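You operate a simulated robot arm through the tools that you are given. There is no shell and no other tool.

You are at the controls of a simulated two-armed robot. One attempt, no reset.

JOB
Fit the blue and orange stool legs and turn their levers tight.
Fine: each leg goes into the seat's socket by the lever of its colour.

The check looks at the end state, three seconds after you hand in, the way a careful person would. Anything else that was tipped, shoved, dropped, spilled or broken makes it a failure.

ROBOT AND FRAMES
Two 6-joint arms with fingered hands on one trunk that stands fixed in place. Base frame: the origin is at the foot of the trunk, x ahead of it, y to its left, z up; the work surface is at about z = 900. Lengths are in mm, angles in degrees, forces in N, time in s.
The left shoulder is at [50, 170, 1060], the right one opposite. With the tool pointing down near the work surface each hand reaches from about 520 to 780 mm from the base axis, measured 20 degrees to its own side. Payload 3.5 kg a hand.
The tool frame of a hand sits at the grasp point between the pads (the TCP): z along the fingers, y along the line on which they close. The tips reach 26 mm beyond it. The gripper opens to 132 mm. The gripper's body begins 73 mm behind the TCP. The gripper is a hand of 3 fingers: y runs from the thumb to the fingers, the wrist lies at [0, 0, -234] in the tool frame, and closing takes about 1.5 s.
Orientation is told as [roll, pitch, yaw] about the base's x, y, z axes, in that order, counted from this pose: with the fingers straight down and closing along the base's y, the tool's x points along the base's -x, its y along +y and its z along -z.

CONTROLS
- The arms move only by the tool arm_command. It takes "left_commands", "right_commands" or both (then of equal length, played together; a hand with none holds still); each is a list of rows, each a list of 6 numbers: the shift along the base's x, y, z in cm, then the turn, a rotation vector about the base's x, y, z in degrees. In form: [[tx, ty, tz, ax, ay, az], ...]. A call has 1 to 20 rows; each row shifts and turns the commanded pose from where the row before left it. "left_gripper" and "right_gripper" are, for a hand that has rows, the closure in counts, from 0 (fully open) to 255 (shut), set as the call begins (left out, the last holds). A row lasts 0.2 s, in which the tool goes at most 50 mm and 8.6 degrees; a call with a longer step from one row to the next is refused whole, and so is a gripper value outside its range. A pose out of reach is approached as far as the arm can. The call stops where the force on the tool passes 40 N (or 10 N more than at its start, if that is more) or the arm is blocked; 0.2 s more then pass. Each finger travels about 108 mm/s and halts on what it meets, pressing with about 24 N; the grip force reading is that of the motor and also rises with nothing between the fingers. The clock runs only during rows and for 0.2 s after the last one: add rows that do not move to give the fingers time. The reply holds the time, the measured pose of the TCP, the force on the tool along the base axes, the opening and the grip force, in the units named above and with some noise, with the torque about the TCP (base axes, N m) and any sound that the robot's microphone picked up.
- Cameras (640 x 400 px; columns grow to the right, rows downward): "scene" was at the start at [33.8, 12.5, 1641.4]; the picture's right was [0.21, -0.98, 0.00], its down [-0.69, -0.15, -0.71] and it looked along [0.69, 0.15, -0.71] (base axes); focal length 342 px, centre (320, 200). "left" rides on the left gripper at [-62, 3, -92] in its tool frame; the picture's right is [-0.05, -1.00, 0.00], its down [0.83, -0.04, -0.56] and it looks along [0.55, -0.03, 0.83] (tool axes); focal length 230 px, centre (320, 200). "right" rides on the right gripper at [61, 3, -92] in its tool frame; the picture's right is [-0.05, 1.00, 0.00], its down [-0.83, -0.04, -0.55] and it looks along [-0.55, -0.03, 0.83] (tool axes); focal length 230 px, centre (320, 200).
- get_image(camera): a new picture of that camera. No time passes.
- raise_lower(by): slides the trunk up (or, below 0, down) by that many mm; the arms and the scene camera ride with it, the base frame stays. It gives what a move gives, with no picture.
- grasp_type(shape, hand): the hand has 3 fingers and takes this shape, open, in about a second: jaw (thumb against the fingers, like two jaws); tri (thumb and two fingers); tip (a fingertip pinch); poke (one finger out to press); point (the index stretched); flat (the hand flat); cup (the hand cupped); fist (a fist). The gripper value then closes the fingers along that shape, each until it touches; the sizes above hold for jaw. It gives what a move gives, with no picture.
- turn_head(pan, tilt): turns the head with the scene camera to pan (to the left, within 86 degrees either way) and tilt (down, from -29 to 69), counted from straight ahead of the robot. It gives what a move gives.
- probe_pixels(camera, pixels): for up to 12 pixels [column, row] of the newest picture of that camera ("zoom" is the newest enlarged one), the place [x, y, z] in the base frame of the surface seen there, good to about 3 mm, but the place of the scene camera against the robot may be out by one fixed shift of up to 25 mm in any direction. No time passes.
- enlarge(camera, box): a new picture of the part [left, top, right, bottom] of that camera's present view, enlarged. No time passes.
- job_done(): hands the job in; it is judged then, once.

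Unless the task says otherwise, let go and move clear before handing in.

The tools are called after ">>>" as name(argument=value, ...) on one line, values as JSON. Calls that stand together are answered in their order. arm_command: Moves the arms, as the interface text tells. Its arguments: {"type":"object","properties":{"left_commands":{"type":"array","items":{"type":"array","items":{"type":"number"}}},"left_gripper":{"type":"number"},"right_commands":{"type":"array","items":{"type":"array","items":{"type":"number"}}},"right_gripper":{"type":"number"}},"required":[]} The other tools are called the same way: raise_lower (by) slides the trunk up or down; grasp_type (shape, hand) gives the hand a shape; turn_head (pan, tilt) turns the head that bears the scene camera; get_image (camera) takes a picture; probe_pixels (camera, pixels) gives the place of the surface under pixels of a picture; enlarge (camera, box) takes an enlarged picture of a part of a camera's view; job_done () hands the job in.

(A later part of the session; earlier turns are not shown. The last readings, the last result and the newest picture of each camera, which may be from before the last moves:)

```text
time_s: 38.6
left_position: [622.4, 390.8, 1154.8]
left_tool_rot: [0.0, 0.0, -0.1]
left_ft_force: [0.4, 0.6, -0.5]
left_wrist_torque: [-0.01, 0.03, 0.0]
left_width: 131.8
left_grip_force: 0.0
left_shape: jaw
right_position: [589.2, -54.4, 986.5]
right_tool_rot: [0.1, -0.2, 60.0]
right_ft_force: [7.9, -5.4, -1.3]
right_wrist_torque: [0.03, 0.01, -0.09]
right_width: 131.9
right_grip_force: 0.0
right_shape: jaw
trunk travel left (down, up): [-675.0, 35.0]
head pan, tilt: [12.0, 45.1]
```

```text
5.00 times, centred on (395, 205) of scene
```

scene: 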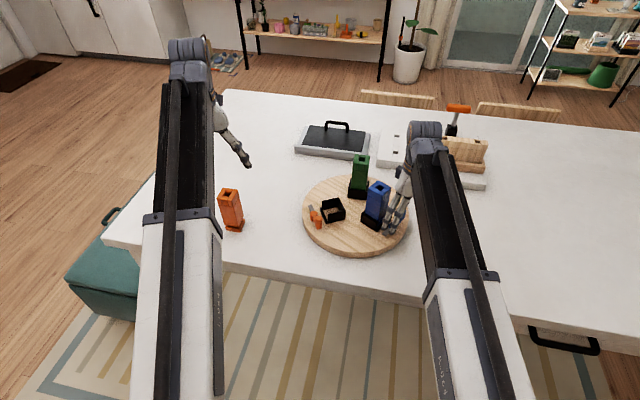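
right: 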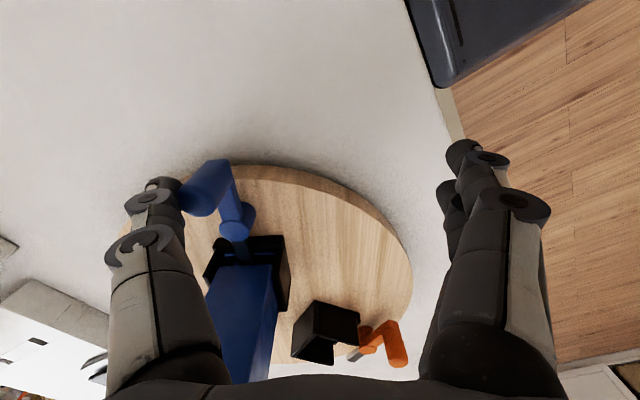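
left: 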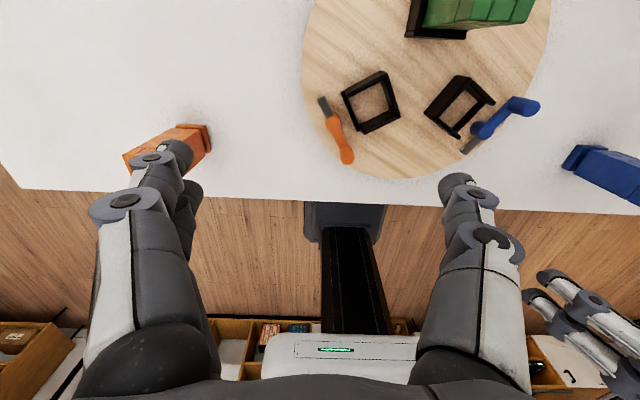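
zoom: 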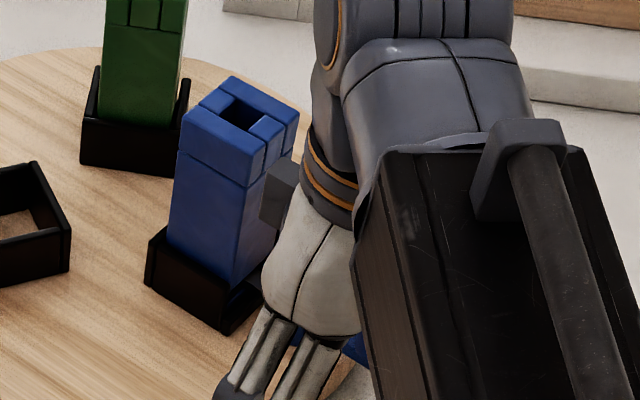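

The force rose steadily to about 9.5 N while the lever did not move relative to its pivot, so blue is at its stop and tight. I'll back the thumb off, lift, and retreat to the right side.

>>> arm_command(right_commands=[[0.6, -0.35, 0, 0, 0, 0], [0.6, -0.35, 0, 0, 0, 0], [0, 0, 0, 0, 0, 0], [0, 0, 4, 0, 0, 0], [0, 0, 4, 0, 0, 0], [0, 0, 4, 0, 0, 0], [0, 0, 3, 0, 0, 0], [0, 0, 0, 0, 0, 0]])

>>> get_image(camera="right")

>>> enlarge(camera="scene", box=[350, 165, 440, 245])

```text
time_s: 40.4
left_position: [622.3, 391.8, 1154.4]
left_tool_rot: [0.1, 0.0, 0.0]
left_ft_force: [0.5, -0.1, -0.2]
left_wrist_torque: [0.01, -0.02, -0.03]
left_width: 131.9
left_grip_force: 0.0
left_shape: jaw
right_position: [600.1, -59.1, 1138.6]
right_tool_rot: [0.0, 0.0, 60.0]
right_ft_force: [-0.9, 0.8, 1.0]
right_wrist_torque: [0.0, -0.04, 0.02]
right_width: 132.0
right_grip_force: 0.0
right_shape: jaw
trunk travel left (down, up): [-675.0, 35.0]
head pan, tilt: [12.0, 45.1]
```

```text
taken
```

right: 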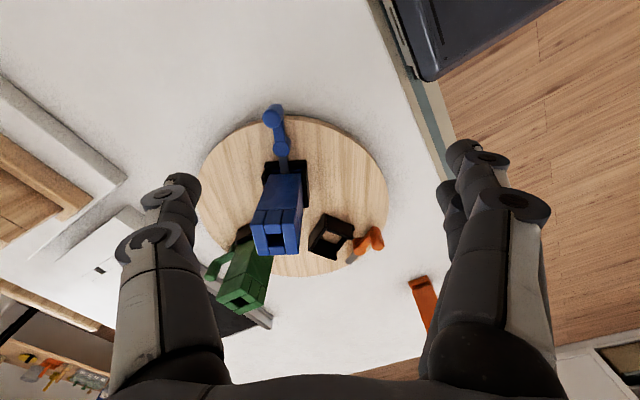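

```text
5.00 times, centred on (395, 205) of scene
```

zoom: 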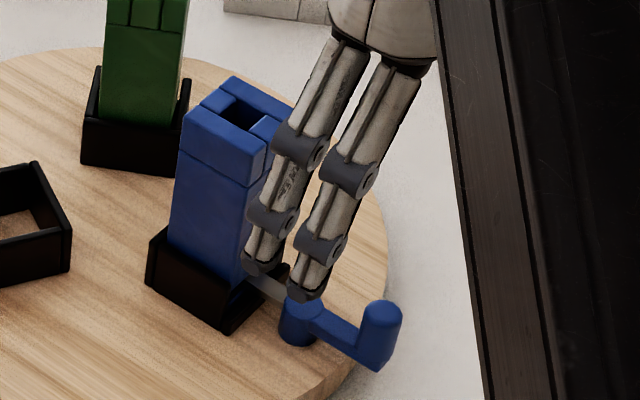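

Blue is done: leg seated, lever pointing outward. I'll retreat the right hand to the side and at the same time lower the left hand over the orange leg.

>>> arm_command(right_commands=[[0.25, -2.7, 0.1, 0, 0, -7.5], [0.25, -2.7, 0.1, 0, 0, -7.5], [0.25, -2.7, 0.1, 0, 0, -7.5], [0.25, -2.7, 0.1, 0, 0, -7.5], [0.25, -2.7, 0.1, 0, 0, -7.5], [0.25, -2.7, 0.1, 0, 0, -7.5], [0.25, -2.7, 0.1, 0, 0, -7.5], [0.25, -2.7, 0.1, 0, 0, -7.5]], left_commands=[[-0.1, -0.15, 0, 0, 0, 0], [0, 0, -4, 0, 0, 0], [0, 0, -4, 0, 0, 0], [0, 0, -4, 0, 0, 0], [0, 0, -3, 0, 0, 0], [0, 0, -1.4, 0, 0, 0], [0, 0, 0, 0, 0, 0], [0, 0, 0, 0, 0, 0]])

>>> get_image(camera="left")

>>> get_image(camera="scene")

```text
time_s: 42.2
left_position: [621.1, 391.1, 989.9]
left_tool_rot: [-0.1, 0.0, 0.0]
left_ft_force: [0.4, 0.2, -0.5]
left_wrist_torque: [0.02, -0.02, 0.02]
left_width: 132.2
left_grip_force: 0.1
left_shape: jaw
right_position: [619.2, -276.4, 1143.9]
right_tool_rot: [0.1, -0.1, -0.2]
right_ft_force: [0.2, 0.2, 0.5]
right_wrist_torque: [-0.03, -0.02, 0.02]
right_width: 132.1
right_grip_force: 0.0
right_shape: jaw
trunk travel left (down, up): [-675.0, 35.0]
head pan, tilt: [12.0, 45.1]
```

```text
taken
```

left: 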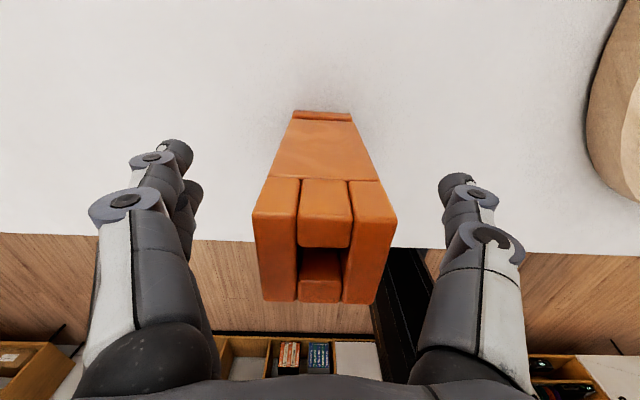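

```text
taken
```

scene: 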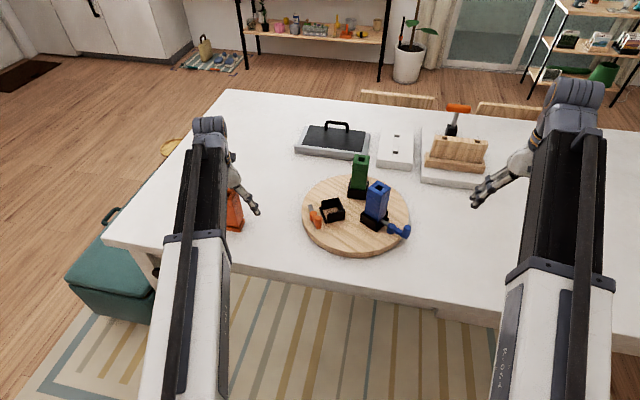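

The orange leg is centred between the left fingers, cols 252–397 against fingers at 180 and 450. I'll close and lift.

>>> arm_command(left_commands=[[0, 0, 0, 0, 0, 0], [0, 0, 0, 0, 0, 0], [0, 0, 0, 0, 0, 0], [0, 0, 0, 0, 0, 0], [0, 0, 0, 0, 0, 0], [0, 0, 0, 0, 0, 0], [0, 0, 0, 0, 0, 0]], left_gripper=255)

>>> arm_command(left_commands=[[0, 0, 2, 0, 0, 0], [0, 0, 4, 0, 0, 0], [0, 0, 4, 0, 0, 0], [0, 0, 2, 0, 0, 0], [0, 0, 0, 0, 0, 0]])

>>> get_image(camera="left")

```text
time_s: 43.8
left_position: [621.1, 390.8, 991.0]
left_tool_rot: [0.0, 0.0, 0.0]
left_ft_force: [-0.6, 0.2, 0.8]
left_wrist_torque: [0.02, 0.01, -0.02]
left_width: 38.2
left_grip_force: 23.9
left_shape: jaw
right_position: [619.6, -275.7, 1144.5]
right_tool_rot: [0.1, 0.0, 0.0]
right_ft_force: [-0.5, 0.0, -0.2]
right_wrist_torque: [0.04, 0.01, -0.03]
right_width: 132.0
right_grip_force: 0.0
right_shape: jaw
trunk travel left (down, up): [-675.0, 35.0]
head pan, tilt: [12.0, 45.1]
```

```text
time_s: 45.0
left_position: [620.7, 391.8, 1109.4]
left_tool_rot: [0.1, 0.0, 0.0]
left_ft_force: [-0.2, 0.0, -2.5]
left_wrist_torque: [-0.02, -0.03, 0.01]
left_width: 38.2
left_grip_force: 23.9
left_shape: jaw
right_position: [620.1, -275.3, 1144.2]
right_tool_rot: [0.0, 0.0, -0.2]
right_ft_force: [0.5, 0.1, -0.9]
right_wrist_torque: [-0.01, -0.01, -0.03]
right_width: 132.2
right_grip_force: 0.0
right_shape: jaw
trunk travel left (down, up): [-675.0, 35.0]
head pan, tilt: [12.0, 45.1]
```

```text
taken
```

left: 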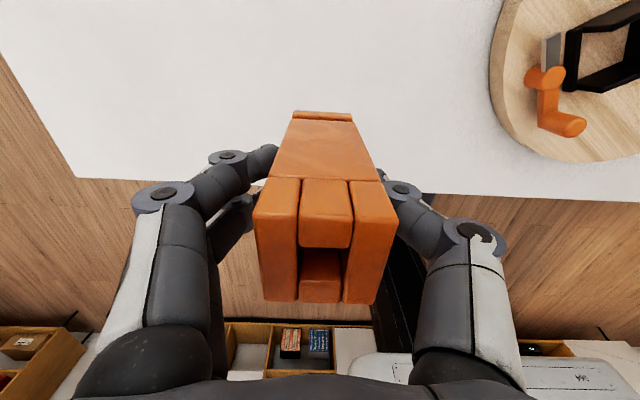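

The orange leg is held securely (38.2 mm, weight about 2.5 N). I'll carry it over the orange socket while yawing -60°.

>>> arm_command(left_commands=[[0.944, -3.356, 0, 0, 0, -7.5], [0.944, -3.356, 0, 0, 0, -7.5], [0.944, -3.356, 0, 0, 0, -7.5], [0.944, -3.356, 0, 0, 0, -7.5], [0.944, -3.356, 0, 0, 0, -7.5], [0.944, -3.356, 0, 0, 0, -7.5], [0.944, -3.356, 0, 0, 0, -7.5], [0.944, -3.356, 0, 0, 0, -7.5], [0, 0, 0, 0, 0, 0], [0, 0, 0, 0, 0, 0]])

>>> get_image(camera="left")

>>> get_image(camera="right")

```text
time_s: 47.2
left_position: [697.7, 120.8, 1107.9]
left_tool_rot: [0.0, 0.0, -60.1]
left_ft_force: [0.4, 0.4, -1.4]
left_wrist_torque: [0.0, 0.0, 0.01]
left_width: 38.1
left_grip_force: 24.7
left_shape: jaw
right_position: [619.6, -275.9, 1144.0]
right_tool_rot: [0.1, 0.0, 0.0]
right_ft_force: [-0.1, 0.9, -0.8]
right_wrist_torque: [0.0, 0.0, 0.0]
right_width: 131.8
right_grip_force: 0.1
right_shape: jaw
trunk travel left (down, up): [-675.0, 35.0]
head pan, tilt: [12.0, 45.1]
```

```text
taken
```

left: 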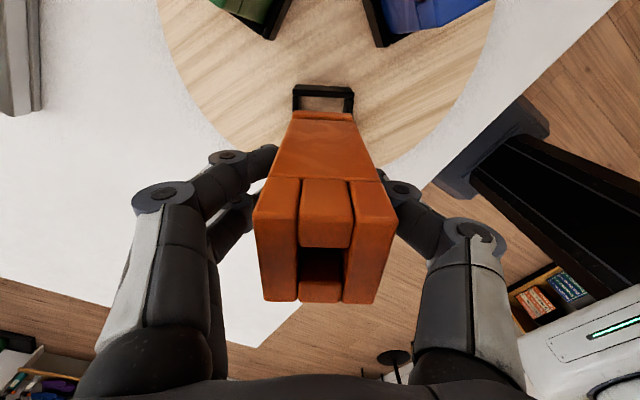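

```text
taken
```

right: 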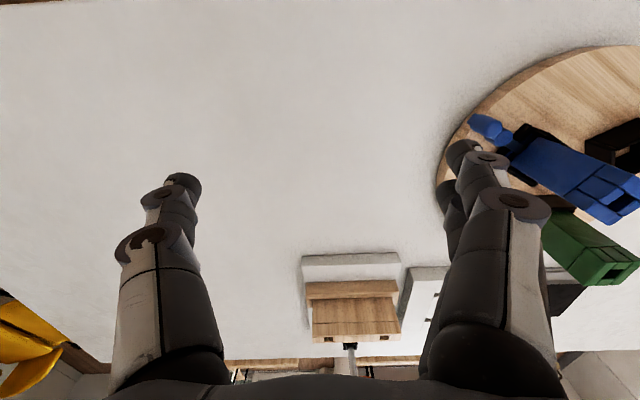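

The socket's tall inner wall shows at (322,92), just past the foot at row 115. I'll zoom for alignment.

>>> enlarge(camera="left", box=[270, 65, 380, 130])

>>> probe_pixels(camera="zoom", pixels=[[150, 130], [470, 130], [310, 130], [150, 180], [480, 180], [310, 200], [160, 300], [480, 300], [320, 290], [320, 115]])

```text
5.82 times, centred on (325, 98) of left
```

zoom: 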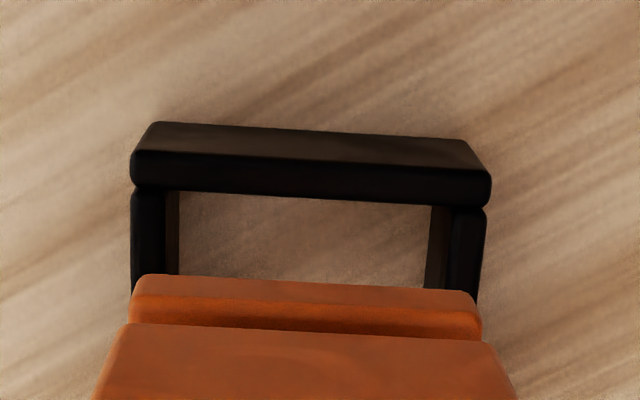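

```text
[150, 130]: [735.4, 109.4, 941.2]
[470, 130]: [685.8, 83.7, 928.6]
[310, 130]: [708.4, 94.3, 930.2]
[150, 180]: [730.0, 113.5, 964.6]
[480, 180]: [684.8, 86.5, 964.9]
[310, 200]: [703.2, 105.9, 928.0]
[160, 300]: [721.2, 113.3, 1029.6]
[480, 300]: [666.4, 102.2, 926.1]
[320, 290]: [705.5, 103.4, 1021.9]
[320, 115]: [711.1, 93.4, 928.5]
```

The foot and socket edges are parallel (3.1° and 3.2° in the picture). The foot sits about 1 mm off laterally and slightly inward. I'll shift by (-1.2,+0.1) mm and come down to just above the walls.

>>> arm_command(left_commands=[[-0.12, 0.01, -2, 0, 0, 0], [0, 0, -2, 0, 0, 0], [0, 0, -0.7, 0, 0, 0], [0, 0, 0, 0, 0, 0], [0, 0, 0, 0, 0, 0]])

>>> enlarge(camera="left", box=[250, 65, 390, 155])

```text
time_s: 48.4
left_position: [697.0, 121.3, 1063.0]
left_tool_rot: [0.0, 0.1, -60.0]
left_ft_force: [0.0, 0.2, -2.8]
left_wrist_torque: [0.03, -0.01, 0.0]
left_width: 37.7
left_grip_force: 23.7
left_shape: jaw
right_position: [619.9, -276.0, 1143.3]
right_tool_rot: [0.2, -0.1, 0.0]
right_ft_force: [-0.5, -0.3, 1.0]
right_wrist_torque: [-0.04, -0.02, 0.03]
right_width: 132.0
right_grip_force: 0.0
right_shape: jaw
trunk travel left (down, up): [-675.0, 35.0]
head pan, tilt: [12.0, 45.1]
```

```text
4.44 times, centred on (320, 110) of left
```

zoom: 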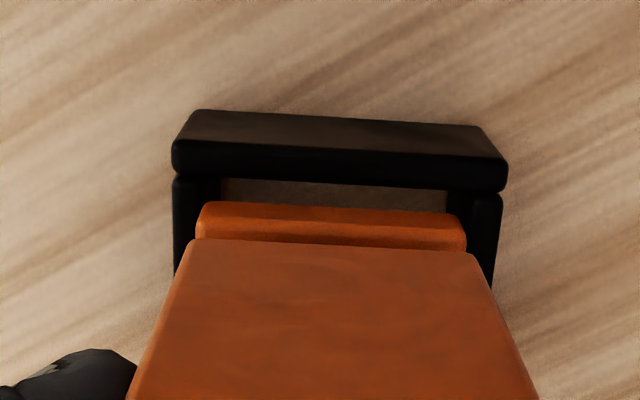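

Laterally the foot is still about 1 mm short (centre col 331 against the walls' 337); fore-aft it looks centred. I'll nudge and descend into the socket.

>>> arm_command(left_commands=[[-0.078, -0.045, 0, 0, 0, 0], [0, 0, -0.5, 0, 0, 0], [0, 0, -0.5, 0, 0, 0], [0, 0, -0.5, 0, 0, 0], [0, 0, -0.5, 0, 0, 0], [0, 0, 0, 0, 0, 0]])

>>> enlarge(camera="left", box=[250, 65, 390, 155])

```text
time_s: 49.8
left_position: [695.5, 122.4, 1041.5]
left_tool_rot: [0.1, 0.0, -60.0]
left_ft_force: [-0.2, -0.1, -2.5]
left_wrist_torque: [0.0, -0.01, 0.01]
left_width: 37.9
left_grip_force: 24.3
left_shape: jaw
right_position: [618.6, -276.2, 1142.8]
right_tool_rot: [0.0, 0.1, 0.0]
right_ft_force: [0.3, 0.4, -0.8]
right_wrist_torque: [0.02, 0.0, -0.01]
right_width: 131.9
right_grip_force: 0.1
right_shape: jaw
trunk travel left (down, up): [-675.0, 35.0]
head pan, tilt: [12.0, 45.1]
```

```text
4.44 times, centred on (320, 110) of left
```

zoom: 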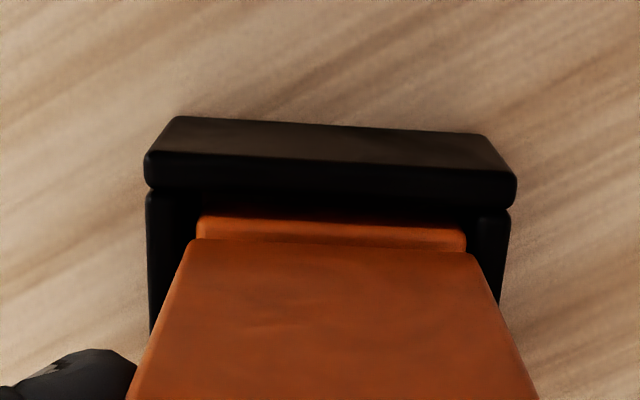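

The foot is inside the walls with only the leg's weight on the sensor. I'll continue down to lip height, then on to the floor.

>>> arm_command(left_commands=[[0, 0, -0.4, 0, 0, 0], [0, 0, -0.4, 0, 0, 0], [0, 0, -0.3, 0, 0, 0], [0, 0, 0, 0, 0, 0]])

>>> arm_command(left_commands=[[0, 0, -0.3, 0, 0, 0], [0, 0, -0.3, 0, 0, 0], [0, 0, -0.2, 0, 0, 0], [0, 0, 0, 0, 0, 0]])

>>> enlarge(camera="left", box=[250, 65, 390, 155])

```text
time_s: 50.8
left_position: [696.3, 122.7, 1031.3]
left_tool_rot: [0.0, 0.0, -60.0]
left_ft_force: [0.3, 0.0, 2.4]
left_wrist_torque: [0.0, -0.04, -0.02]
left_width: 38.2
left_grip_force: 24.3
left_shape: jaw
right_position: [620.1, -276.2, 1144.1]
right_tool_rot: [0.1, -0.1, 0.1]
right_ft_force: [-0.7, -0.1, -0.1]
right_wrist_torque: [-0.02, 0.03, -0.01]
right_width: 132.0
right_grip_force: 0.1
right_shape: jaw
trunk travel left (down, up): [-675.0, 35.0]
head pan, tilt: [12.0, 45.1]
```

```text
time_s: 51.8
left_position: [693.7, 120.1, 1027.4]
left_tool_rot: [0.3, -0.2, -60.2]
left_ft_force: [9.4, -10.8, 37.3]
left_wrist_torque: [-0.05, -0.27, -0.08]
left_width: 40.5
left_grip_force: 24.0
left_shape: jaw
right_position: [617.1, -278.0, 1145.5]
right_tool_rot: [0.1, -0.1, 0.1]
right_ft_force: [-0.6, 0.1, 0.7]
right_wrist_torque: [-0.01, -0.01, 0.01]
right_width: 131.9
right_grip_force: 0.1
right_shape: jaw
trunk travel left (down, up): [-675.0, 35.0]
head pan, tilt: [12.0, 45.1]
```

```text
4.44 times, centred on (320, 110) of left
```

zoom: 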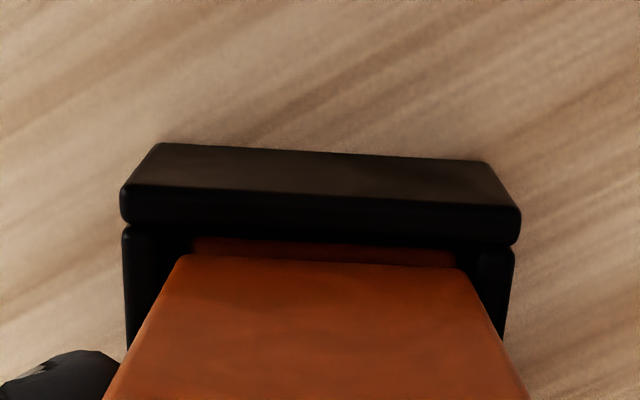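

The foot caught the lip: 37 N upward with a push inward. I'll rise 8 mm and re-check the hold and alignment.

>>> arm_command(left_commands=[[0, 0, 0.5, 0, 0, 0], [0, 0, 0.6, 0, 0, 0], [0, 0, 0, 0, 0, 0]])

>>> get_image(camera="left")

>>> enlarge(camera="left", box=[250, 65, 390, 155])

>>> enlarge(camera="scene", box=[290, 150, 410, 240])

```text
time_s: 52.6
left_position: [693.7, 122.6, 1032.6]
left_tool_rot: [-0.1, 0.1, -59.8]
left_ft_force: [0.4, 0.5, -2.4]
left_wrist_torque: [0.0, 0.01, -0.02]
left_width: 39.4
left_grip_force: 24.0
left_shape: jaw
right_position: [618.8, -275.2, 1143.4]
right_tool_rot: [0.2, 0.0, 0.0]
right_ft_force: [-0.3, 1.1, 0.5]
right_wrist_torque: [0.02, -0.01, -0.01]
right_width: 132.0
right_grip_force: 0.2
right_shape: jaw
trunk travel left (down, up): [-675.0, 35.0]
head pan, tilt: [12.0, 45.1]
```

```text
taken
```

left: 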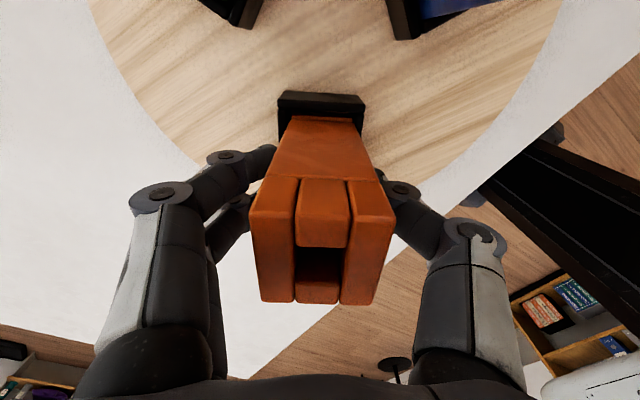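

```text
4.44 times, centred on (320, 110) of left
```

zoom: 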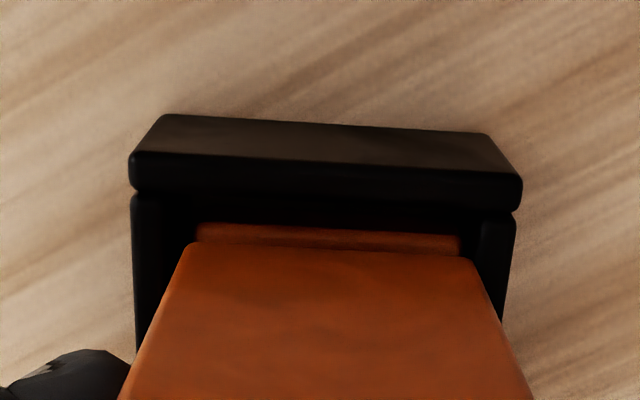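

```text
4.44 times, centred on (350, 195) of scene
```

zoom: 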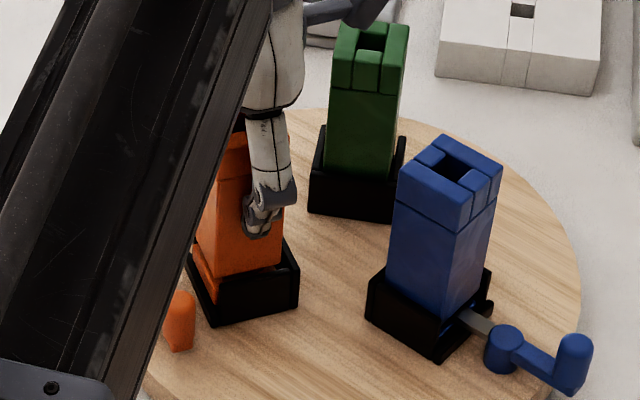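

The leg is still held and upright. I'll probe down a column of the zoom to find exactly where the wall, gap and foot are.

>>> enlarge(camera="left", box=[290, 90, 350, 130])

>>> probe_pixels(camera="zoom", pixels=[[320, 60], [320, 100], [320, 140], [320, 170], [320, 190], [320, 210], [320, 230], [320, 245], [320, 260], [320, 275], [320, 300], [320, 340]])

>>> probe_pixels(camera="scene", pixels=[[376, 186], [358, 160]])

```text
10.00 times, centred on (320, 110) of left
```

zoom: 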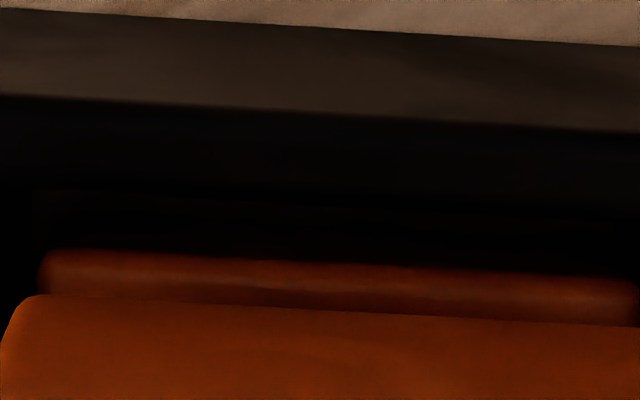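

```text
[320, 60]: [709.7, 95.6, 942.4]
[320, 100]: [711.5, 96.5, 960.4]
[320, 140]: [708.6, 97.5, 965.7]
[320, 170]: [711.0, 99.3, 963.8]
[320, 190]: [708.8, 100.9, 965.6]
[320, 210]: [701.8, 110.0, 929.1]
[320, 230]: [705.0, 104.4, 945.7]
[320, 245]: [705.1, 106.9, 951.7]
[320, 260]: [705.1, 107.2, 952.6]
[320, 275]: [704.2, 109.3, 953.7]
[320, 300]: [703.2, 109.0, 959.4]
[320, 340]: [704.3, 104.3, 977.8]
```

```text
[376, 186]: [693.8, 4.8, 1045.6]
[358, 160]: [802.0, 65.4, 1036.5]
```

The probe shows the foot's inner face about 4.5 mm from the tall wall, so its outer edge overhangs the lip by about 1 mm. It is also about 1 mm off laterally. I'll shift (+2.2,-1.95) mm at this height and re-check.

>>> arm_command(left_commands=[[0.11, -0.1, 0, 0, 0, 0], [0.11, -0.095, 0, 0, 0, 0], [0, 0, 0, 0, 0, 0], [0, 0, 0, 0, 0, 0]])

>>> enlarge(camera="left", box=[270, 80, 370, 145])

>>> probe_pixels(camera="zoom", pixels=[[320, 150], [320, 175], [320, 190], [320, 200], [320, 210], [320, 220], [320, 230], [320, 240], [320, 255], [200, 240], [440, 250], [320, 300]])

```text
time_s: 53.6
left_position: [696.4, 120.3, 1033.7]
left_tool_rot: [0.0, 0.1, -60.0]
left_ft_force: [0.9, 0.3, -2.4]
left_wrist_torque: [-0.03, 0.03, -0.01]
left_width: 39.7
left_grip_force: 24.3
left_shape: jaw
right_position: [618.4, -276.5, 1143.1]
right_tool_rot: [0.1, 0.0, 0.1]
right_ft_force: [0.8, 0.3, -0.7]
right_wrist_torque: [0.02, 0.01, -0.01]
right_width: 132.0
right_grip_force: 0.1
right_shape: jaw
trunk travel left (down, up): [-675.0, 35.0]
head pan, tilt: [12.0, 45.1]
```

```text
6.15 times, centred on (320, 112) of left
```

zoom: 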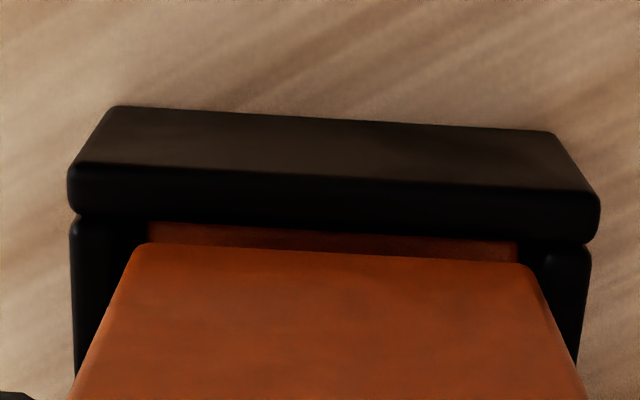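

```text
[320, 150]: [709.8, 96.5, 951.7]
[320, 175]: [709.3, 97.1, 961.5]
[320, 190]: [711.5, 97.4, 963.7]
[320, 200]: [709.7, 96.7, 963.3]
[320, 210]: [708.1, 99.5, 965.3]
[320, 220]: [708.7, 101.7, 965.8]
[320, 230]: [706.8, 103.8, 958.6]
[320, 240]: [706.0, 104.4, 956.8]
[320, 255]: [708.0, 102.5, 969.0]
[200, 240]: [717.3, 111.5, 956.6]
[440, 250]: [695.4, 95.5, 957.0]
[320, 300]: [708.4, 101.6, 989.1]
```

The gap to the tall wall is now about 2 mm and the lateral offset is under 0.5 mm. I'll descend again gently.

>>> arm_command(left_commands=[[0.026, 0.015, -0.2, 0, 0, 0], [0, 0, -0.2, 0, 0, 0], [0, 0, -0.2, 0, 0, 0], [0, 0, 0, 0, 0, 0]])

```text
time_s: 54.6
left_position: [696.8, 119.8, 1027.4]
left_tool_rot: [0.0, 0.0, -60.0]
left_ft_force: [0.1, 0.6, -1.8]
left_wrist_torque: [0.01, 0.01, 0.03]
left_width: 39.3
left_grip_force: 24.1
left_shape: jaw
right_position: [619.2, -276.7, 1144.3]
right_tool_rot: [0.1, 0.0, 0.0]
right_ft_force: [0.3, 0.1, -0.2]
right_wrist_torque: [0.05, 0.01, 0.03]
right_width: 131.9
right_grip_force: 0.0
right_shape: jaw
trunk travel left (down, up): [-675.0, 35.0]
head pan, tilt: [12.0, 45.1]
```

There is no contact at z 1027.4, where it caught earlier. I'll keep going down.

>>> arm_command(left_commands=[[0, 0, -0.2, 0, 0, 0], [0, 0, -0.2, 0, 0, 0], [0, 0, 0, 0, 0, 0]])

>>> arm_command(left_commands=[[0, 0, -0.2, 0, 0, 0], [0, 0, -0.1, 0, 0, 0], [0, 0, 0, 0, 0, 0]])

>>> enlarge(camera="left", box=[270, 80, 370, 145])

```text
time_s: 55.4
left_position: [696.5, 119.6, 1023.8]
left_tool_rot: [0.0, -0.1, -60.0]
left_ft_force: [0.4, 0.9, -2.7]
left_wrist_torque: [-0.01, 0.01, 0.01]
left_width: 39.1
left_grip_force: 24.4
left_shape: jaw
right_position: [619.6, -275.6, 1145.0]
right_tool_rot: [0.1, -0.1, 0.0]
right_ft_force: [-0.3, -0.2, -0.2]
right_wrist_torque: [0.01, -0.01, 0.05]
right_width: 131.9
right_grip_force: 0.1
right_shape: jaw
trunk travel left (down, up): [-675.0, 35.0]
head pan, tilt: [12.0, 45.1]
```

```text
time_s: 56.2
left_position: [697.1, 120.9, 1020.8]
left_tool_rot: [0.0, 0.0, -59.9]
left_ft_force: [-0.4, -0.3, -2.8]
left_wrist_torque: [0.02, -0.01, 0.0]
left_width: 39.2
left_grip_force: 23.8
left_shape: jaw
right_position: [619.3, -275.8, 1143.7]
right_tool_rot: [0.1, 0.1, -0.1]
right_ft_force: [-0.6, -1.4, 0.7]
right_wrist_torque: [0.0, 0.0, -0.02]
right_width: 131.6
right_grip_force: 0.0
right_shape: jaw
trunk travel left (down, up): [-675.0, 35.0]
head pan, tilt: [12.0, 45.1]
```

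```text
6.15 times, centred on (320, 112) of left
```

zoom: 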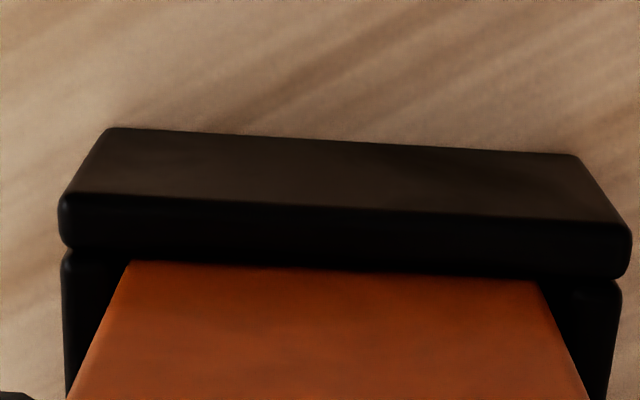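

The foot has dropped past the lip with no contact force. I'll continue by millimetres until it seats.

>>> arm_command(left_commands=[[0, 0, -0.1, 0, 0, 0], [0, 0, -0.1, 0, 0, 0], [0, 0, 0, 0, 0, 0]])

>>> arm_command(left_commands=[[0, 0, -0.1, 0, 0, 0], [0, 0, -0.1, 0, 0, 0], [0, 0, 0, 0, 0, 0]])

```text
time_s: 57.0
left_position: [696.8, 119.2, 1018.9]
left_tool_rot: [0.1, 0.0, -60.0]
left_ft_force: [-0.4, -0.1, -1.2]
left_wrist_torque: [0.01, -0.03, 0.0]
left_width: 39.3
left_grip_force: 24.5
left_shape: jaw
right_position: [618.8, -274.8, 1143.0]
right_tool_rot: [0.1, -0.1, 0.0]
right_ft_force: [0.7, -0.3, -0.3]
right_wrist_torque: [-0.03, 0.0, 0.0]
right_width: 131.8
right_grip_force: 0.1
right_shape: jaw
trunk travel left (down, up): [-675.0, 35.0]
head pan, tilt: [12.0, 45.1]
```

```text
time_s: 57.8
left_position: [696.8, 120.4, 1018.7]
left_tool_rot: [0.1, -0.1, -60.1]
left_ft_force: [1.4, -0.6, 12.9]
left_wrist_torque: [0.03, -0.06, -0.01]
left_width: 39.4
left_grip_force: 23.7
left_shape: jaw
right_position: [618.6, -275.6, 1143.3]
right_tool_rot: [0.1, -0.1, 0.1]
right_ft_force: [-0.1, 0.8, 0.3]
right_wrist_torque: [-0.01, 0.02, -0.03]
right_width: 131.8
right_grip_force: 0.1
right_shape: jaw
trunk travel left (down, up): [-675.0, 35.0]
head pan, tilt: [12.0, 45.1]
```

It is seated with 12.9 N upward at z≈1018, matching blue's seated height. I'll release and rise straight up.

>>> arm_command(left_commands=[[0, 0, 0, 0, 0, 0], [0, 0, 0, 0, 0, 0], [0, 0, 0, 0, 0, 0], [0, 0, 0, 0, 0, 0], [0, 0, 0, 0, 0, 0], [0, 0, 0, 0, 0, 0]], left_gripper=0)

>>> arm_command(left_commands=[[0, 0, 4, 0, 0, 0], [0, 0, 4, 0, 0, 0], [0, 0, 4, 0, 0, 0], [0, 0, 0, 0, 0, 0]])

>>> get_image(camera="left")

>>> get_image(camera="scene")

```text
time_s: 59.2
left_position: [697.8, 120.5, 1017.1]
left_tool_rot: [0.0, 0.0, -60.0]
left_ft_force: [0.4, 0.2, 1.3]
left_wrist_torque: [0.0, 0.0, 0.01]
left_width: 131.8
left_grip_force: 0.0
left_shape: jaw
right_position: [619.0, -275.9, 1144.3]
right_tool_rot: [0.1, 0.0, 0.0]
right_ft_force: [-0.4, 0.1, 0.3]
right_wrist_torque: [0.02, 0.0, 0.04]
right_width: 131.9
right_grip_force: 0.1
right_shape: jaw
trunk travel left (down, up): [-675.0, 35.0]
head pan, tilt: [12.0, 45.1]
```

```text
time_s: 60.2
left_position: [697.4, 120.6, 1135.6]
left_tool_rot: [0.0, 0.0, -60.0]
left_ft_force: [-1.1, 0.8, -0.5]
left_wrist_torque: [0.02, 0.0, 0.01]
left_width: 131.7
left_grip_force: 0.1
left_shape: jaw
right_position: [619.0, -275.8, 1144.7]
right_tool_rot: [0.0, -0.1, -0.1]
right_ft_force: [-0.6, -0.2, 0.3]
right_wrist_torque: [-0.01, 0.0, 0.02]
right_width: 132.1
right_grip_force: 0.0
right_shape: jaw
trunk travel left (down, up): [-675.0, 35.0]
head pan, tilt: [12.0, 45.1]
```

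```text
taken
```

left: 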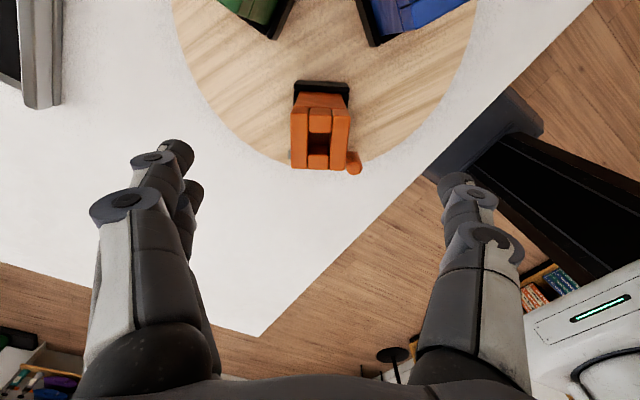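

```text
taken
```

scene: 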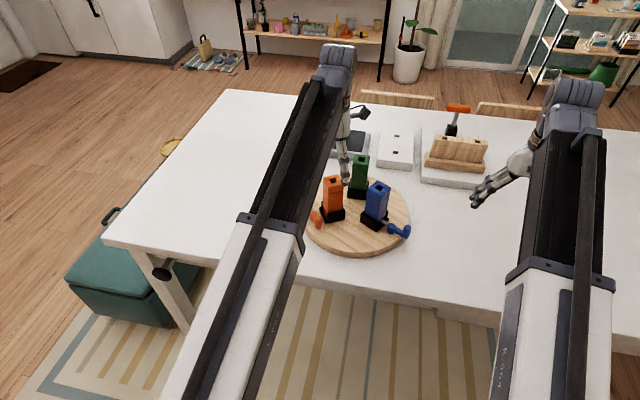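

The orange leg is seated. The same caging grip should work for its lever at the current yaw of -60°, but here the wrist camera box sits on the leg's side. I'll check how low that box hangs, and view the orange lever.

>>> enlarge(camera="scene", box=[300, 70, 400, 240])

>>> enlarge(camera="scene", box=[320, 40, 390, 120])

>>> enlarge(camera="left", box=[270, 70, 380, 185])

```text
2.35 times, centred on (350, 155) of scene
```

zoom: 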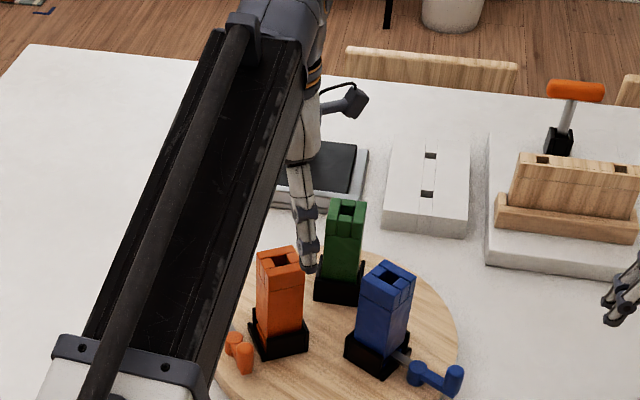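

```text
5.00 times, centred on (355, 80) of scene
```

zoom: 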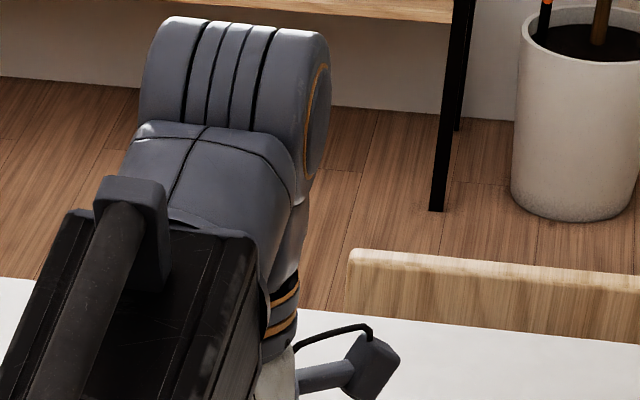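

```text
3.48 times, centred on (325, 128) of left
```

zoom: 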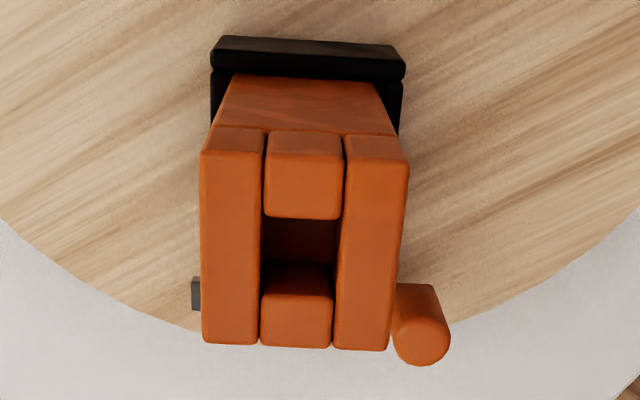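

>>> probe_pixels(camera="scene", pixels=[[364, 112], [367, 109], [361, 116], [367, 118], [370, 108], [357, 115]])

>>> enlarge(camera="scene", box=[310, 165, 400, 245])

>>> probe_pixels(camera="zoom", pixels=[[115, 100], [160, 95], [490, 130], [530, 115], [30, 265], [70, 300], [585, 320]])

```text
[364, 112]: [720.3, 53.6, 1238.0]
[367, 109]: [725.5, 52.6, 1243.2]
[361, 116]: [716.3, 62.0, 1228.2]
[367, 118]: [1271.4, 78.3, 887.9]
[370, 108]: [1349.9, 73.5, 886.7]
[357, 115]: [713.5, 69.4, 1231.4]
```

```text
5.00 times, centred on (355, 205) of scene
```

zoom: 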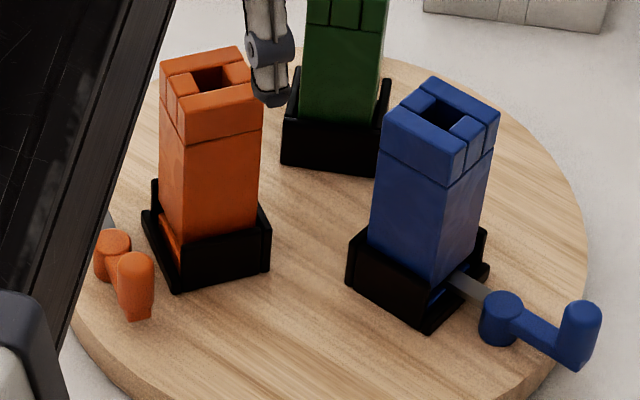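

```text
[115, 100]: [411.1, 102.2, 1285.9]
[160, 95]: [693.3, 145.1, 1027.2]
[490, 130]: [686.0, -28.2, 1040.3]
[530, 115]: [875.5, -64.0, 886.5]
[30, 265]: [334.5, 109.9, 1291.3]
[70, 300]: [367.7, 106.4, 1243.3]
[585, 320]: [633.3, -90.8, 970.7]
```

The camera box sits about 100 mm above the TCP, so it will clear the leg top by over 20 mm. Now I'll probe the orange knob at left-camera (352,163).

>>> enlarge(camera="left", box=[325, 140, 380, 185])

>>> probe_pixels(camera="zoom", pixels=[[330, 230], [290, 230], [370, 230], [330, 190], [330, 270], [250, 240], [390, 240], [330, 290], [300, 200], [360, 260]])

```text
8.89 times, centred on (352, 162) of left
```

zoom: 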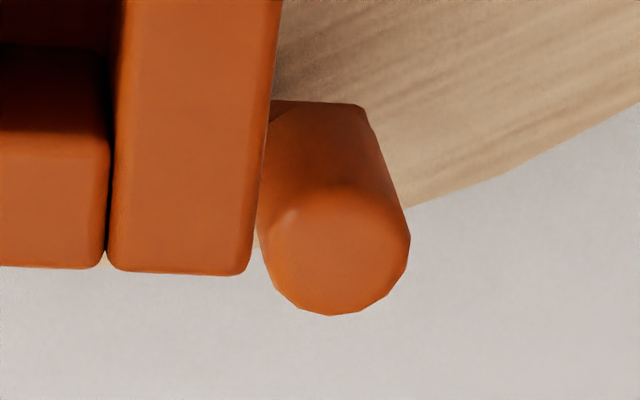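

```text
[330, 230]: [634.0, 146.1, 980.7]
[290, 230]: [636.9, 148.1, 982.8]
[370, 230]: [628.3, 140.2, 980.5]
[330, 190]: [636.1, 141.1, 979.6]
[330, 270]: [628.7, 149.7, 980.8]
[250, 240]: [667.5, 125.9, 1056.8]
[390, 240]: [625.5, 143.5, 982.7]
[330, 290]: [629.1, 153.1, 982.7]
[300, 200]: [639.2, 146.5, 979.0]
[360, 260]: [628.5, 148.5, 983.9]
```

The knob top is centred near (631.5,147.5,983), so the pivot should be near (668,168). I'll move over it, placed so the knob falls between the two fingers, and descend partway.

>>> arm_command(left_commands=[[-3.2, 1.2, 0, 0, 0, 0], [-3.2, 1.2, 0, 0, 0, 0], [0, 0, 0, 0, 0, 0], [0, 0, -4, 0, 0, 0], [0, 0, -4, 0, 0, 0], [0, 0, -2.5, 0, 0, 0], [0, 0, 0, 0, 0, 0]])

>>> get_image(camera="left")

>>> get_image(camera="scene")

```text
time_s: 61.8
left_position: [633.3, 145.7, 1032.1]
left_tool_rot: [0.0, 0.0, -60.0]
left_ft_force: [-1.1, 0.2, 0.0]
left_wrist_torque: [0.03, -0.02, 0.04]
left_width: 132.1
left_grip_force: 0.0
left_shape: jaw
right_position: [618.3, -277.0, 1143.2]
right_tool_rot: [0.0, -0.1, 0.1]
right_ft_force: [0.4, 0.3, -0.2]
right_wrist_torque: [0.03, 0.04, -0.02]
right_width: 132.1
right_grip_force: 0.1
right_shape: jaw
trunk travel left (down, up): [-675.0, 35.0]
head pan, tilt: [12.0, 45.1]
```

```text
taken
```

left: 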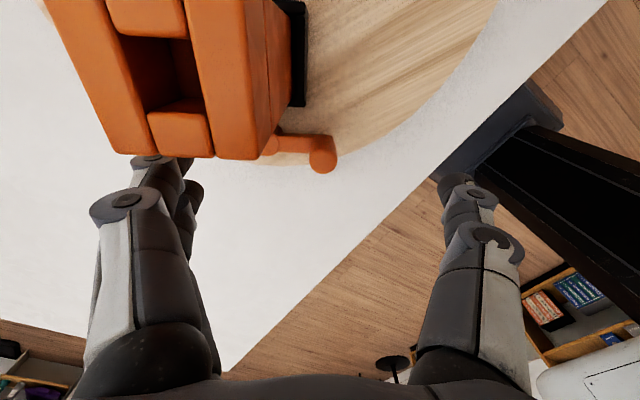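

```text
taken
```

scene: 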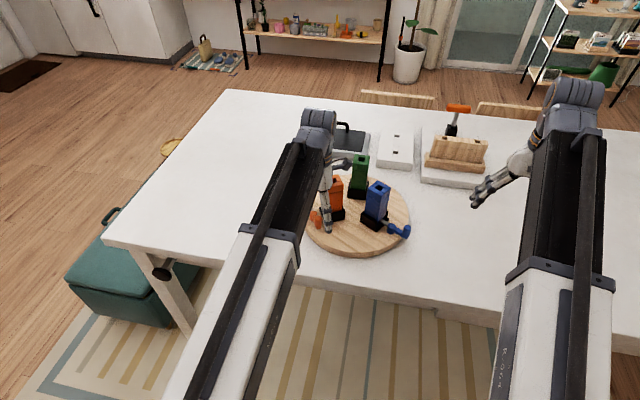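

The fingers clear the leg by more than 10 mm, and the knob (322,153) is heading between them. I'll descend the last 40 mm.

>>> arm_command(left_commands=[[0, 0, -1.5, 0, 0, 0], [0, 0, -1.5, 0, 0, 0], [0, 0, -1.0, 0, 0, 0], [0, 0, 0, 0, 0, 0]])

>>> get_image(camera="left")

>>> enlarge(camera="scene", box=[290, 165, 370, 245])

```text
time_s: 62.8
left_position: [633.8, 144.7, 993.7]
left_tool_rot: [-0.1, 0.0, -60.0]
left_ft_force: [0.6, -0.1, -0.4]
left_wrist_torque: [0.0, 0.0, -0.03]
left_width: 132.0
left_grip_force: 0.1
left_shape: jaw
right_position: [619.0, -275.3, 1144.1]
right_tool_rot: [0.0, -0.2, -0.1]
right_ft_force: [0.0, 0.0, -0.4]
right_wrist_torque: [-0.01, 0.0, 0.01]
right_width: 131.9
right_grip_force: 0.0
right_shape: jaw
trunk travel left (down, up): [-675.0, 35.0]
head pan, tilt: [12.0, 45.1]
```

```text
taken
```

left: 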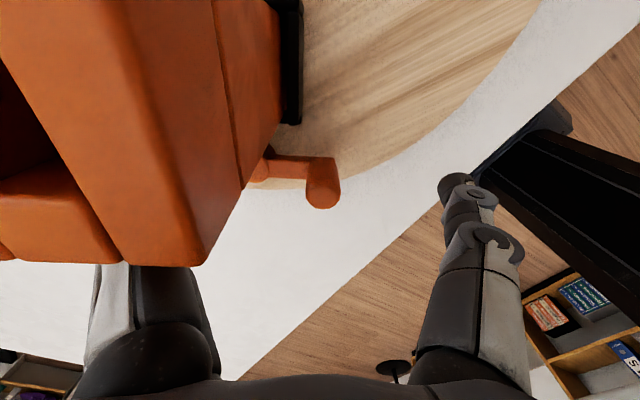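

```text
5.00 times, centred on (330, 205) of scene
```

zoom: 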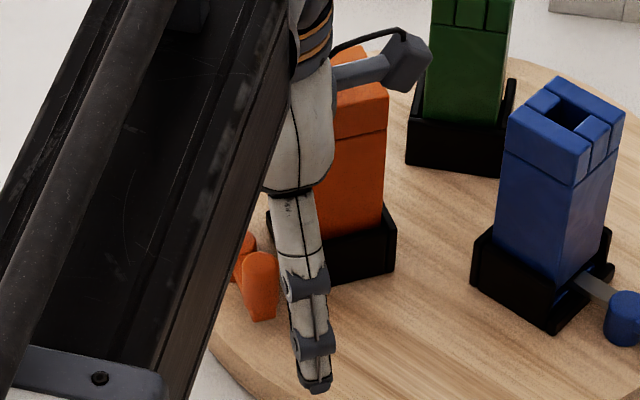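

The force is near zero and the knob is centred at (322,193). I'll close the fingers around it.

>>> arm_command(left_commands=[[0, 0, -0.3, 0, 0, 0], [0, 0, 0, 0, 0, 0], [0, 0, 0, 0, 0, 0], [0, 0, 0, 0, 0, 0], [0, 0, 0, 0, 0, 0], [0, 0, 0, 0, 0, 0], [0, 0, 0, 0, 0, 0], [0, 0, 0, 0, 0, 0]], left_gripper=255)

>>> get_image(camera="left")

>>> enlarge(camera="scene", box=[290, 165, 370, 245])

```text
time_s: 64.6
left_position: [633.0, 144.0, 990.2]
left_tool_rot: [0.0, 0.1, -60.0]
left_ft_force: [-5.6, -4.0, -0.1]
left_wrist_torque: [-0.04, 0.07, 0.0]
left_width: 5.8
left_grip_force: 24.0
left_shape: jaw
right_position: [619.3, -276.8, 1143.4]
right_tool_rot: [0.1, -0.1, 0.1]
right_ft_force: [0.1, -0.6, 0.5]
right_wrist_torque: [0.04, 0.01, 0.01]
right_width: 131.8
right_grip_force: 0.1
right_shape: jaw
trunk travel left (down, up): [-675.0, 35.0]
head pan, tilt: [12.0, 45.1]
```

```text
taken
```

left: 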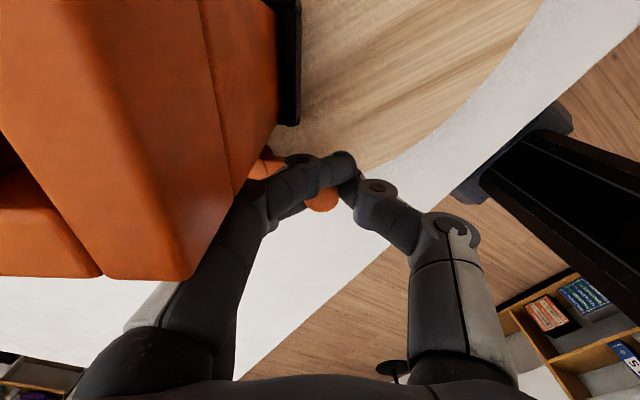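

```text
5.00 times, centred on (330, 205) of scene
```

zoom: 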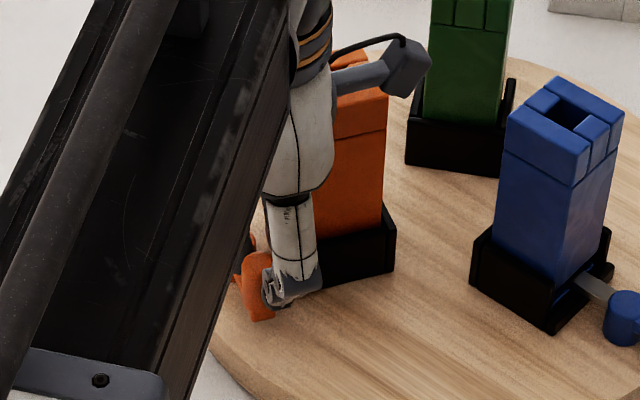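

It is caged just as with blue: width 5.8 mm, about 7 N along the arm. I'll drive the knob along the clockwise arc about (668,168.5), with a slight outward bias.

>>> arm_command(left_commands=[[-0.243, 0.493, 0, 0, 0, 0], [-0.27, 0.5, 0, 0, 0, 0], [-0.107, 0.539, 0, 0, 0, 0], [0, 0, 0, 0, 0, 0]])

>>> enlarge(camera="left", box=[220, 110, 440, 260])

>>> enlarge(camera="scene", box=[290, 165, 400, 245])

```text
time_s: 65.6
left_position: [626.9, 161.1, 990.3]
left_tool_rot: [0.0, 0.0, -60.0]
left_ft_force: [-7.5, -6.7, 0.1]
left_wrist_torque: [-0.03, 0.14, -0.18]
left_width: 6.0
left_grip_force: 24.1
left_shape: jaw
right_position: [618.3, -276.5, 1144.4]
right_tool_rot: [0.2, -0.2, 0.1]
right_ft_force: [0.1, -1.0, 0.8]
right_wrist_torque: [0.01, 0.01, 0.01]
right_width: 132.1
right_grip_force: 0.1
right_shape: jaw
trunk travel left (down, up): [-675.0, 35.0]
head pan, tilt: [12.0, 45.1]
```

```text
2.67 times, centred on (330, 185) of left
```

zoom: 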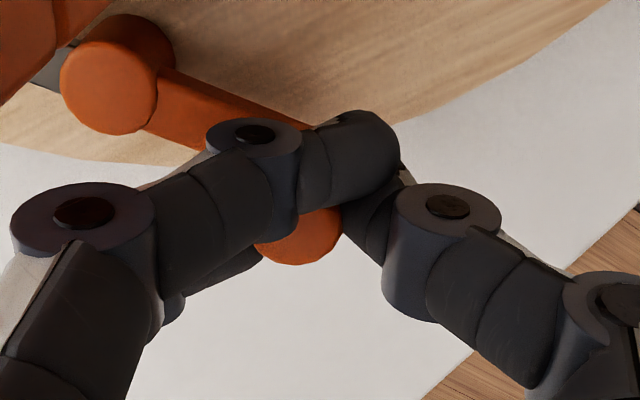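

```text
5.00 times, centred on (345, 205) of scene
```

zoom: 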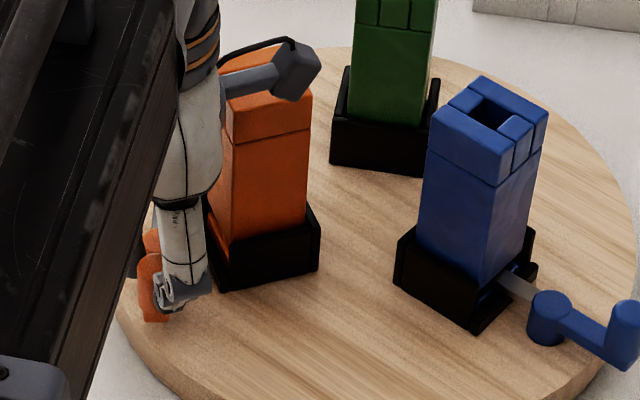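

The lever is turning: in the left zoom the arm now runs from the pivot (118,75) to the knob (300,235), with low forces. I'll continue.

>>> arm_command(left_commands=[[-0.136, 0.549, 0, 0, 0, 0], [0.036, 0.549, 0, 0, 0, 0], [0.0, 0.57, 0, 0, 0, 0], [0, 0, 0, 0, 0, 0]])

>>> enlarge(camera="left", box=[220, 80, 440, 260])

>>> enlarge(camera="scene", box=[290, 165, 400, 245])

```text
time_s: 66.6
left_position: [625.9, 177.0, 990.6]
left_tool_rot: [0.1, 0.1, -59.9]
left_ft_force: [-4.4, -2.9, 6.2]
left_wrist_torque: [-0.01, 0.1, -0.17]
left_width: 5.9
left_grip_force: 23.8
left_shape: jaw
right_position: [618.8, -276.4, 1145.8]
right_tool_rot: [0.1, -0.1, 0.0]
right_ft_force: [0.0, -0.2, -0.8]
right_wrist_torque: [0.05, 0.03, 0.0]
right_width: 132.1
right_grip_force: 0.0
right_shape: jaw
trunk travel left (down, up): [-675.0, 35.0]
head pan, tilt: [12.0, 45.1]
```

```text
2.22 times, centred on (330, 170) of left
```

zoom: 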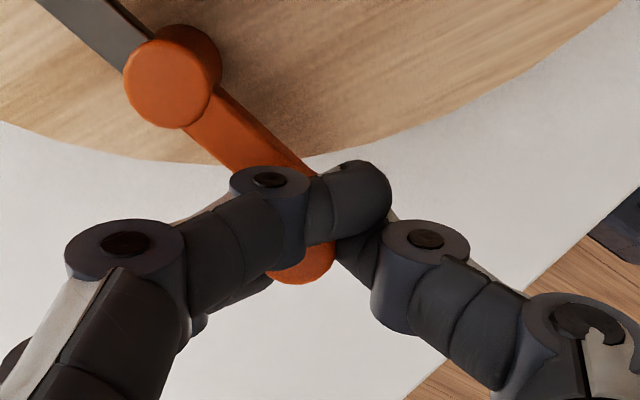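

```text
5.00 times, centred on (345, 205) of scene
```

zoom: 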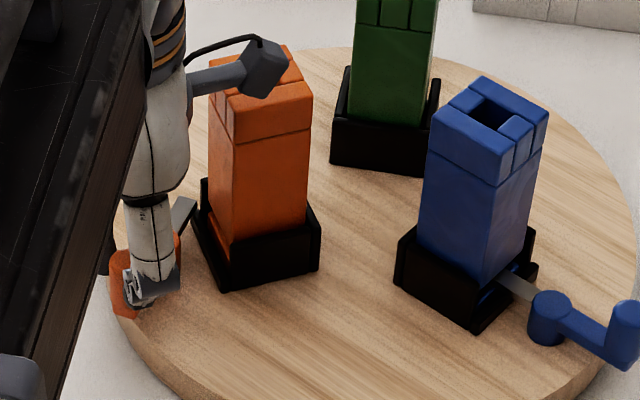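

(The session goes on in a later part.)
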